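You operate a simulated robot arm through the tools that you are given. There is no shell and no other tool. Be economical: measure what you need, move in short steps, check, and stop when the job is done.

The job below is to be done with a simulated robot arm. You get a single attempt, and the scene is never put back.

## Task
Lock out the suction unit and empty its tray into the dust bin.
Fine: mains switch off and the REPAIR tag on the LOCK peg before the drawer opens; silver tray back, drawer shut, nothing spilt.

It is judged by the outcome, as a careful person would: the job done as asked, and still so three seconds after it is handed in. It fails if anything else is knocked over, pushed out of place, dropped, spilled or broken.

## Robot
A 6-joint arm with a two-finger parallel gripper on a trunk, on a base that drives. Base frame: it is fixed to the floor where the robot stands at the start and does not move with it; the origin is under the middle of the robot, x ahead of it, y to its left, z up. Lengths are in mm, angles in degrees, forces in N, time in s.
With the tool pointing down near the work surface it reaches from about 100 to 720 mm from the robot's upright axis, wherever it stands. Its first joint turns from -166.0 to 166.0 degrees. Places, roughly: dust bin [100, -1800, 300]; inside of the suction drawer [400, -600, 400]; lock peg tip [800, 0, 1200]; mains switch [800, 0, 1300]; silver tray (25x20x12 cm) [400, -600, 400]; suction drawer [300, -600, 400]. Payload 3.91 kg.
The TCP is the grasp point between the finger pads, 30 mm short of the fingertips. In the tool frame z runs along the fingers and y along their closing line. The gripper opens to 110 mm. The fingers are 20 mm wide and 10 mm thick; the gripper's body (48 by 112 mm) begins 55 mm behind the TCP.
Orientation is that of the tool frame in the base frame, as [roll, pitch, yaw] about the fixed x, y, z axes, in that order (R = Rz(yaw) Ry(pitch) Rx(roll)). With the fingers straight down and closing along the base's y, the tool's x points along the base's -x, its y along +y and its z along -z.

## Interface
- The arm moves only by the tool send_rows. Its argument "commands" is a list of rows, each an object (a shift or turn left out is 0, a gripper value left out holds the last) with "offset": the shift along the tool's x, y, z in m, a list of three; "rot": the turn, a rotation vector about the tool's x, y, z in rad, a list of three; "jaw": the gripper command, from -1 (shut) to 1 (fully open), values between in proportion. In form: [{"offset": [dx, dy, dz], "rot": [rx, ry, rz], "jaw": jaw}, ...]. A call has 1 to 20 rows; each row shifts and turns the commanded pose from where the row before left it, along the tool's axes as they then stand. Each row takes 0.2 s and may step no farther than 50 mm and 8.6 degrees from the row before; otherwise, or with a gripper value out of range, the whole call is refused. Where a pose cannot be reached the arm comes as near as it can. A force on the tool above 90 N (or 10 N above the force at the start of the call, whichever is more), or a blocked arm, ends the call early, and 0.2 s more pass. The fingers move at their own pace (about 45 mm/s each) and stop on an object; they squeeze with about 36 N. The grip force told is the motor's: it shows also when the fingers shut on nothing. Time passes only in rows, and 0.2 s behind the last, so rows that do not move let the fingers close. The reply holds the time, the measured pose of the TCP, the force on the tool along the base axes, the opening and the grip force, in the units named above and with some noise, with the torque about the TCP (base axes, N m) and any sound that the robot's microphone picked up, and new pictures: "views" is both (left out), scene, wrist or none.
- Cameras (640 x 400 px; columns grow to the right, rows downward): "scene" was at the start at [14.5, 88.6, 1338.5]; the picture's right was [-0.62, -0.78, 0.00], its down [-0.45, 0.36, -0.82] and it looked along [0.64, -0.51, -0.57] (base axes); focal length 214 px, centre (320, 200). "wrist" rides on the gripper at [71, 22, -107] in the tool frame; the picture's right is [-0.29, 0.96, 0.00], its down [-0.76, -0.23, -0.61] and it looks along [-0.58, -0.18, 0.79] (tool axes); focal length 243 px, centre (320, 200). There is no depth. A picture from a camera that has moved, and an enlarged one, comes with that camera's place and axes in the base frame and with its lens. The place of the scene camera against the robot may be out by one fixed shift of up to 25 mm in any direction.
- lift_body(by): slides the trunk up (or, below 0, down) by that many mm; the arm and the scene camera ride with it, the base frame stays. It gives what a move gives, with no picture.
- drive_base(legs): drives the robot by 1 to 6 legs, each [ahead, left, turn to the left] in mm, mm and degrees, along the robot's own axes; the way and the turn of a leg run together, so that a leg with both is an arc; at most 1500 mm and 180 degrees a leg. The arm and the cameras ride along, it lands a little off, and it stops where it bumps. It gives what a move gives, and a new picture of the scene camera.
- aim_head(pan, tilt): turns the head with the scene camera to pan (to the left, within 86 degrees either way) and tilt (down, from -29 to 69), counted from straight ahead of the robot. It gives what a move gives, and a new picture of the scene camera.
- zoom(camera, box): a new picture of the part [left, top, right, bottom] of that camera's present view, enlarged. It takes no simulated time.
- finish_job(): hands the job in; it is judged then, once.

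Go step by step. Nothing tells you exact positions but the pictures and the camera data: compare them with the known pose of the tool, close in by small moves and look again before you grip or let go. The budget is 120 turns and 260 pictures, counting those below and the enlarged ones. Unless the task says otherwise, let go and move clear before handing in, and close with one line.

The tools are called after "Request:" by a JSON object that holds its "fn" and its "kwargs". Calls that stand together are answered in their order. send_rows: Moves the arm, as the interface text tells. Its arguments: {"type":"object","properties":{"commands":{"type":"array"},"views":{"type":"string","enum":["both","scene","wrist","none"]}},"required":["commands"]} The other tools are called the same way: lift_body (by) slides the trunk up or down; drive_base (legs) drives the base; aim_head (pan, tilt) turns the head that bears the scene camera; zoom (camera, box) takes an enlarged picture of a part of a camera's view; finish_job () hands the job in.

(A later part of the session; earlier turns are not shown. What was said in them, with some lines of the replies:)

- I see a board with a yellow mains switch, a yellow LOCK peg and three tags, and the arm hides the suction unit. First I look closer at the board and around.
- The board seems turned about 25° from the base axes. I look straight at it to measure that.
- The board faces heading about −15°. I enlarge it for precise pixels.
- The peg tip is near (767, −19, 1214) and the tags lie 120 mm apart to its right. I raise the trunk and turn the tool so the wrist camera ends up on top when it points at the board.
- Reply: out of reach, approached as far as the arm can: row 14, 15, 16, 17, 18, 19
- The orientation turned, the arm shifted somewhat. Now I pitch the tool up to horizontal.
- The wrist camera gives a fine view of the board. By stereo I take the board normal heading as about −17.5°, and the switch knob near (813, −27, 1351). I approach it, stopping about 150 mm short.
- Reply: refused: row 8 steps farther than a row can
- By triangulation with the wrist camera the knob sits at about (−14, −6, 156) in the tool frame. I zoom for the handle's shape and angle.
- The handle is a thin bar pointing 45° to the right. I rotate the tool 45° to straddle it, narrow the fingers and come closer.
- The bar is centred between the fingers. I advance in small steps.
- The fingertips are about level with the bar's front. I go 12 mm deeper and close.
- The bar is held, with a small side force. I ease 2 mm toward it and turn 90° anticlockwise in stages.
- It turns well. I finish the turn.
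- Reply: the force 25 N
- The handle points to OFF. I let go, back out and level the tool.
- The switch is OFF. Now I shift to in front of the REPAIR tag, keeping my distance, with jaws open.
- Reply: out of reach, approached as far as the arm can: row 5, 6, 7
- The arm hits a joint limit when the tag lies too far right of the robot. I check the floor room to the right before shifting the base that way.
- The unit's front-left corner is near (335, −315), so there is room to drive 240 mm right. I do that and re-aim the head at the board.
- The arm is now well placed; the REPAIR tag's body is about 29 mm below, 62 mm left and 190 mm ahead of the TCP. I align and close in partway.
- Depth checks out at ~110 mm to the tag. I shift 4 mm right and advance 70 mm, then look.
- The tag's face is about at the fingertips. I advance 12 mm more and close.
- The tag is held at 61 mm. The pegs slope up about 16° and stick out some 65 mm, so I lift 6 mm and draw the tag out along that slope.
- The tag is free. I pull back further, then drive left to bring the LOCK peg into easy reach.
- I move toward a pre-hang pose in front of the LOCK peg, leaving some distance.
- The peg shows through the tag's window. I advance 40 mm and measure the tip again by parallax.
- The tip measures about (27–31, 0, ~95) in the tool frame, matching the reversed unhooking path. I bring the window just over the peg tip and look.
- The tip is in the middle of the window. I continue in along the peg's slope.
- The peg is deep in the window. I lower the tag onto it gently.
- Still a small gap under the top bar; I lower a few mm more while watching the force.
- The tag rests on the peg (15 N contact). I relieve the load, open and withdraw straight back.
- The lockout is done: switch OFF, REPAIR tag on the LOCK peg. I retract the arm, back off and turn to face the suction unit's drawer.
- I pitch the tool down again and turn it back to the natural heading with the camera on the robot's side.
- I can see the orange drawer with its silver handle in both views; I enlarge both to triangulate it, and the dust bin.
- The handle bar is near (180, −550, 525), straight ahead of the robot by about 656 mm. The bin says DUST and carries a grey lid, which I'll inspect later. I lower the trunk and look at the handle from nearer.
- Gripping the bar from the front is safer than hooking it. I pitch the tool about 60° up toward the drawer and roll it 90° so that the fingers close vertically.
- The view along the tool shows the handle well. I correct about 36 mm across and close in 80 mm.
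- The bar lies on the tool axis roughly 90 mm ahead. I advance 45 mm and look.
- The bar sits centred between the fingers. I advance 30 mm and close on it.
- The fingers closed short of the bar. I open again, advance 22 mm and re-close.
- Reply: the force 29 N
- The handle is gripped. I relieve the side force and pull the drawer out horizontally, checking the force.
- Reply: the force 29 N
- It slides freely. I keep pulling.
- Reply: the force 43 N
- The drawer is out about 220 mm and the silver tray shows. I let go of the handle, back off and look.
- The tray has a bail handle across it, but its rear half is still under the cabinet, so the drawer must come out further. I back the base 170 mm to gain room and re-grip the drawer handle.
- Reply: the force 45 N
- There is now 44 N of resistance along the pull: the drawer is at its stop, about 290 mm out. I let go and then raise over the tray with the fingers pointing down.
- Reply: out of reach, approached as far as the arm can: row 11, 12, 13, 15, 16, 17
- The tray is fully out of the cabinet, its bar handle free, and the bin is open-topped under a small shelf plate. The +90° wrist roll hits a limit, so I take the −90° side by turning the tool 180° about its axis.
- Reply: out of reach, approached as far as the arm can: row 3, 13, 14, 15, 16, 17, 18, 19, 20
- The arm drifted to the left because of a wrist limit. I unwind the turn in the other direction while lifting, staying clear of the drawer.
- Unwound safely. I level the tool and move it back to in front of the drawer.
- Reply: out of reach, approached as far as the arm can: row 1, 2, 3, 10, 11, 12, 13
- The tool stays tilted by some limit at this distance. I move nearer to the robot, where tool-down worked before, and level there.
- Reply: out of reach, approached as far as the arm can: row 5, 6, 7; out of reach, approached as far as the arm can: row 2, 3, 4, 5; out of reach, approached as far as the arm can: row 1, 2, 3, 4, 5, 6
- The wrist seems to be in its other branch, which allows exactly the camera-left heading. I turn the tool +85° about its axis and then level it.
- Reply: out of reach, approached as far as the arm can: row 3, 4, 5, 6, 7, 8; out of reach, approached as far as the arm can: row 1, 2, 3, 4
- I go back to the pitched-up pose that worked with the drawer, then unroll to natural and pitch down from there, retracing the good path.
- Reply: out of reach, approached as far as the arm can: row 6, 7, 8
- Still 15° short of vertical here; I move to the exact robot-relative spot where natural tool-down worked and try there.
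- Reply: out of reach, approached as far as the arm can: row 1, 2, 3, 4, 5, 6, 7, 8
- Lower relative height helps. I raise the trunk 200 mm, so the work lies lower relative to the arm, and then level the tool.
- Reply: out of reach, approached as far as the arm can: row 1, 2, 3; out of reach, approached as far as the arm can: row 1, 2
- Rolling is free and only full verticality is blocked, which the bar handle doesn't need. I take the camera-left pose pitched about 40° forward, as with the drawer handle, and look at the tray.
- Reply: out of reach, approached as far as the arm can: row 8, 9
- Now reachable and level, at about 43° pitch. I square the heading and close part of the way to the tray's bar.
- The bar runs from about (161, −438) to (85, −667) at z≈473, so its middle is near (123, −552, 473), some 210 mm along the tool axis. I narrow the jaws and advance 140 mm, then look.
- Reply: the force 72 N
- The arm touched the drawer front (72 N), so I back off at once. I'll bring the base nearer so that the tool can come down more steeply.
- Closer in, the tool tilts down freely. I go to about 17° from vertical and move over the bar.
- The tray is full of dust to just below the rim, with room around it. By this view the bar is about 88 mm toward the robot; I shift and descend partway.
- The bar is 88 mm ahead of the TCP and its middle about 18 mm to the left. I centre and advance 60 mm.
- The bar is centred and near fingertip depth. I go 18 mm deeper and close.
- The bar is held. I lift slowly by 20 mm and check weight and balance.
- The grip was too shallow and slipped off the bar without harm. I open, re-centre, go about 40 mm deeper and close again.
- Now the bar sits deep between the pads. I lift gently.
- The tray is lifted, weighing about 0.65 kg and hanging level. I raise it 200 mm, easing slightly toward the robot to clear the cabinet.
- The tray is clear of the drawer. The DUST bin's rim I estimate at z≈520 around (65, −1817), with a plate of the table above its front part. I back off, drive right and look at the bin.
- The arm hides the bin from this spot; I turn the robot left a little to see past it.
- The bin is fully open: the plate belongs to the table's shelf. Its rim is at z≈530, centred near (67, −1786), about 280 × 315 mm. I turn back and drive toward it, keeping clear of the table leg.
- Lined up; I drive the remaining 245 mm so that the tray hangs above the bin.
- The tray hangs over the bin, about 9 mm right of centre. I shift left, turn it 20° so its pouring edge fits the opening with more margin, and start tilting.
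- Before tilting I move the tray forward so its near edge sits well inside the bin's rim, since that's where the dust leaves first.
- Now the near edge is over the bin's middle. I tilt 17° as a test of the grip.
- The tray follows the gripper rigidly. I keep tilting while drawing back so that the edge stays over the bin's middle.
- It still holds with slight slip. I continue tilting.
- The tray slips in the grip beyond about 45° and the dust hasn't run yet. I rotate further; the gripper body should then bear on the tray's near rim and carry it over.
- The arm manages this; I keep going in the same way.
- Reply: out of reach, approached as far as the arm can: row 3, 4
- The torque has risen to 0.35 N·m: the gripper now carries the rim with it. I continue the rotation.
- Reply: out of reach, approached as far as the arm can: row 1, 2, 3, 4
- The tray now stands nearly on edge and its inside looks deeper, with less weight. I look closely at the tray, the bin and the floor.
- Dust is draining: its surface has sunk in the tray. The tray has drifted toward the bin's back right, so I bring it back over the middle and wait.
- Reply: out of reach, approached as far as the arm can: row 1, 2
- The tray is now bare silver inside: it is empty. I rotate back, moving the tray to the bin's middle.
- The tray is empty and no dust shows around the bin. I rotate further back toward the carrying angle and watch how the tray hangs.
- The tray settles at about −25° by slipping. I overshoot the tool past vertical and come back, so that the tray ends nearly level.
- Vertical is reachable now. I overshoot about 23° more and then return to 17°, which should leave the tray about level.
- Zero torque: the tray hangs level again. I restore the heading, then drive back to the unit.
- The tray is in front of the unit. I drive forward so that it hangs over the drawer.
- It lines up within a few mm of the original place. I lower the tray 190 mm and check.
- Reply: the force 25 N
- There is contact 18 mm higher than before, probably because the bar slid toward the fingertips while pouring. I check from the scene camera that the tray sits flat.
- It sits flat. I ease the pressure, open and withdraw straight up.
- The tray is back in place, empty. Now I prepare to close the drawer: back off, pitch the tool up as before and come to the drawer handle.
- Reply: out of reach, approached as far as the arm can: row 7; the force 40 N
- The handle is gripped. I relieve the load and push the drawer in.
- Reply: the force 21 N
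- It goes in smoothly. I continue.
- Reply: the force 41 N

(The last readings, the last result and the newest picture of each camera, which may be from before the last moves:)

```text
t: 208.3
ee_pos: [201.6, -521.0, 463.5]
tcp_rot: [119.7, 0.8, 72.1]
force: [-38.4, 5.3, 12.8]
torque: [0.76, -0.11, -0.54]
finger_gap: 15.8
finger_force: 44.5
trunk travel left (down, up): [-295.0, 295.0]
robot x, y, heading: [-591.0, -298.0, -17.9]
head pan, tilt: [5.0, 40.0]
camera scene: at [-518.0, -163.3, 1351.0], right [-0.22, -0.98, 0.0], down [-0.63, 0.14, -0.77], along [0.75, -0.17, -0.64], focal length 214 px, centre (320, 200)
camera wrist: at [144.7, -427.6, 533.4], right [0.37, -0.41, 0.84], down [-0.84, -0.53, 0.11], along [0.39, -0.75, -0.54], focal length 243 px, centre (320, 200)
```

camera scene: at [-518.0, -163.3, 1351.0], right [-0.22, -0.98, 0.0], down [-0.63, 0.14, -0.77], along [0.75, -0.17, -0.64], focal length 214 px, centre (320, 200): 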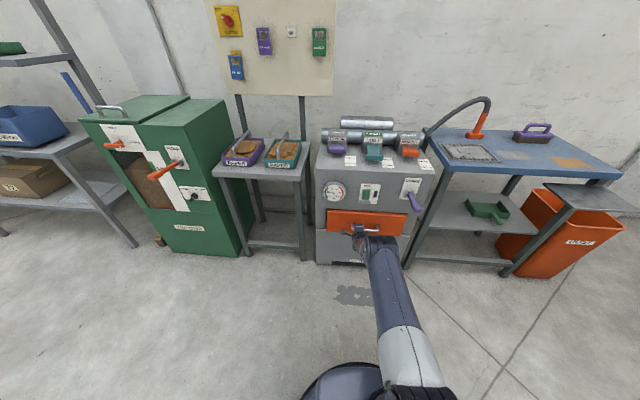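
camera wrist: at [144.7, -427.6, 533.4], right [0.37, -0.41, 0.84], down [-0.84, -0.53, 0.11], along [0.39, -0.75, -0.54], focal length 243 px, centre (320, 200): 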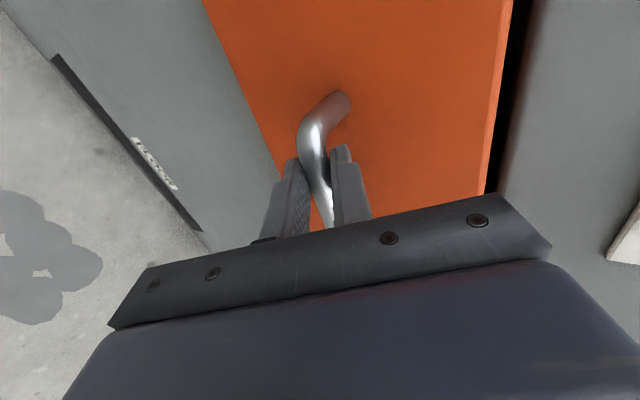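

38 N of resistance at the original closed position: the drawer is shut. I let go and withdraw, then inspect.

Request:
{"fn": "send_rows", "kwargs": {"commands": [{"offset": [0, 0, -0.001]}, {"jaw": -0.5}, {"jaw": -0.2}, {}, {"offset": [0, 0, -0.03]}, {"offset": [0, 0, -0.04]}, {"offset": [0, 0.01, -0.045]}, {"offset": [0, 0.01, -0.045]}], "views": "wrist"}}

Request:
{"fn": "drive_base", "kwargs": {"legs": [[-250, 0, 0]]}}

Request:
{"fn": "zoom", "kwargs": {"camera": "scene", "box": [290, 100, 450, 270]}}

Request:
{"fn": "zoom", "kwargs": {"camera": "scene", "box": [210, 0, 350, 100]}}

```text
t: 210.1
ee_pos: [81.0, -479.4, 561.5]
tcp_rot: [119.4, 1.0, 72.3]
force: [0.9, -0.4, -0.1]
torque: [-0.06, -0.01, -0.03]
finger_gap: 43.7
finger_force: 0.0
trunk travel left (down, up): [-295.0, 295.0]
robot x, y, heading: [-592.2, -301.3, -17.4]
head pan, tilt: [5.0, 40.0]
camera wrist: at [23.5, -385.2, 630.0], right [0.36, -0.41, 0.84], down [-0.84, -0.53, 0.11], along [0.4, -0.75, -0.53], focal length 243 px, centre (320, 200)
```

wrist: 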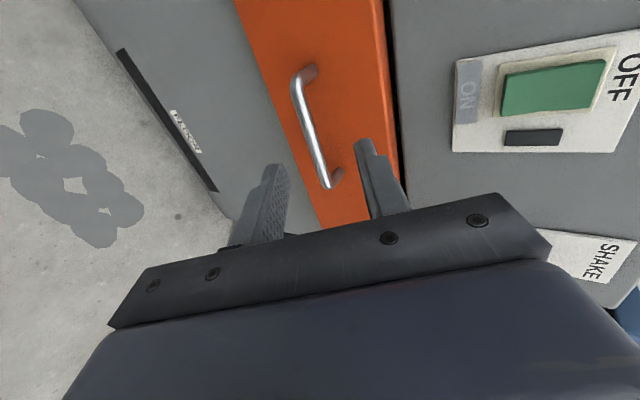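

```text
t: 211.9
ee_pos: [-156.6, -403.3, 561.6]
tcp_rot: [119.5, 0.9, 72.4]
force: [0.3, -0.9, -0.2]
torque: [0.0, 0.04, 0.07]
finger_gap: 43.9
finger_force: 0.0
trunk travel left (down, up): [-295.0, 295.0]
robot x, y, heading: [-830.7, -224.9, -17.1]
head pan, tilt: [5.0, 40.0]
camera scene: at [-754.3, -88.6, 1351.0], right [-0.21, -0.98, 0.0], down [-0.63, 0.14, -0.77], along [0.75, -0.16, -0.64], focal length 214 px, centre (320, 200)
```

scene: 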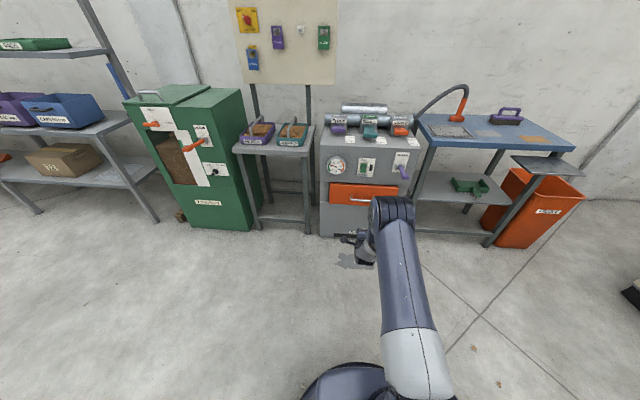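

```text
2.35 times, centred on (370, 185) of scene
camera zoom: at [-754.3, -88.6, 1351.0], right [-0.21, -0.98, 0.0], down [-0.63, 0.14, -0.77], along [0.75, -0.16, -0.64], focal length 505 px, centre (202, 235)
```

zoom: 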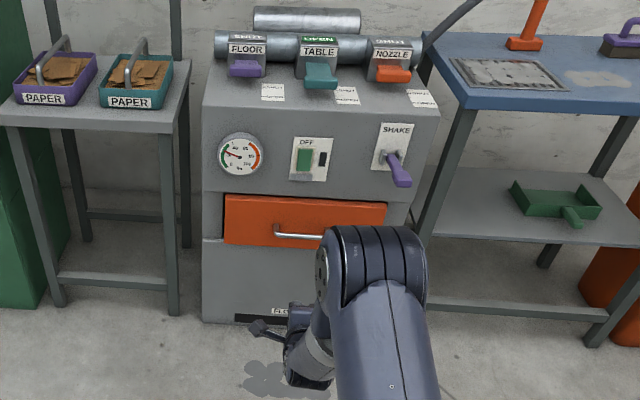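

```text
4.00 times, centred on (280, 50) of scene
camera zoom: at [-754.3, -88.6, 1351.0], right [-0.21, -0.98, 0.0], down [-0.63, 0.14, -0.77], along [0.75, -0.16, -0.64], focal length 858 px, centre (480, 800)
```

zoom: 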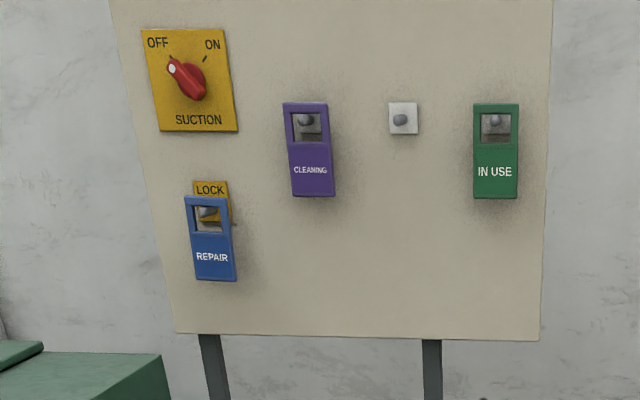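

The drawer is shut as at the start, the switch is OFF and the REPAIR tag hangs on the LOCK peg. The tray is back, and I saw no spilt dust; the arm is clear. I hand in.

Request:
{"fn": "finish_job", "kwargs": {}}

```text
The job is handed in.
```

I locked out the suction unit and emptied its tray into the dust bin: mains OFF and the REPAIR tag on the LOCK peg before opening, tray back empty, drawer shut, and no spill visible.
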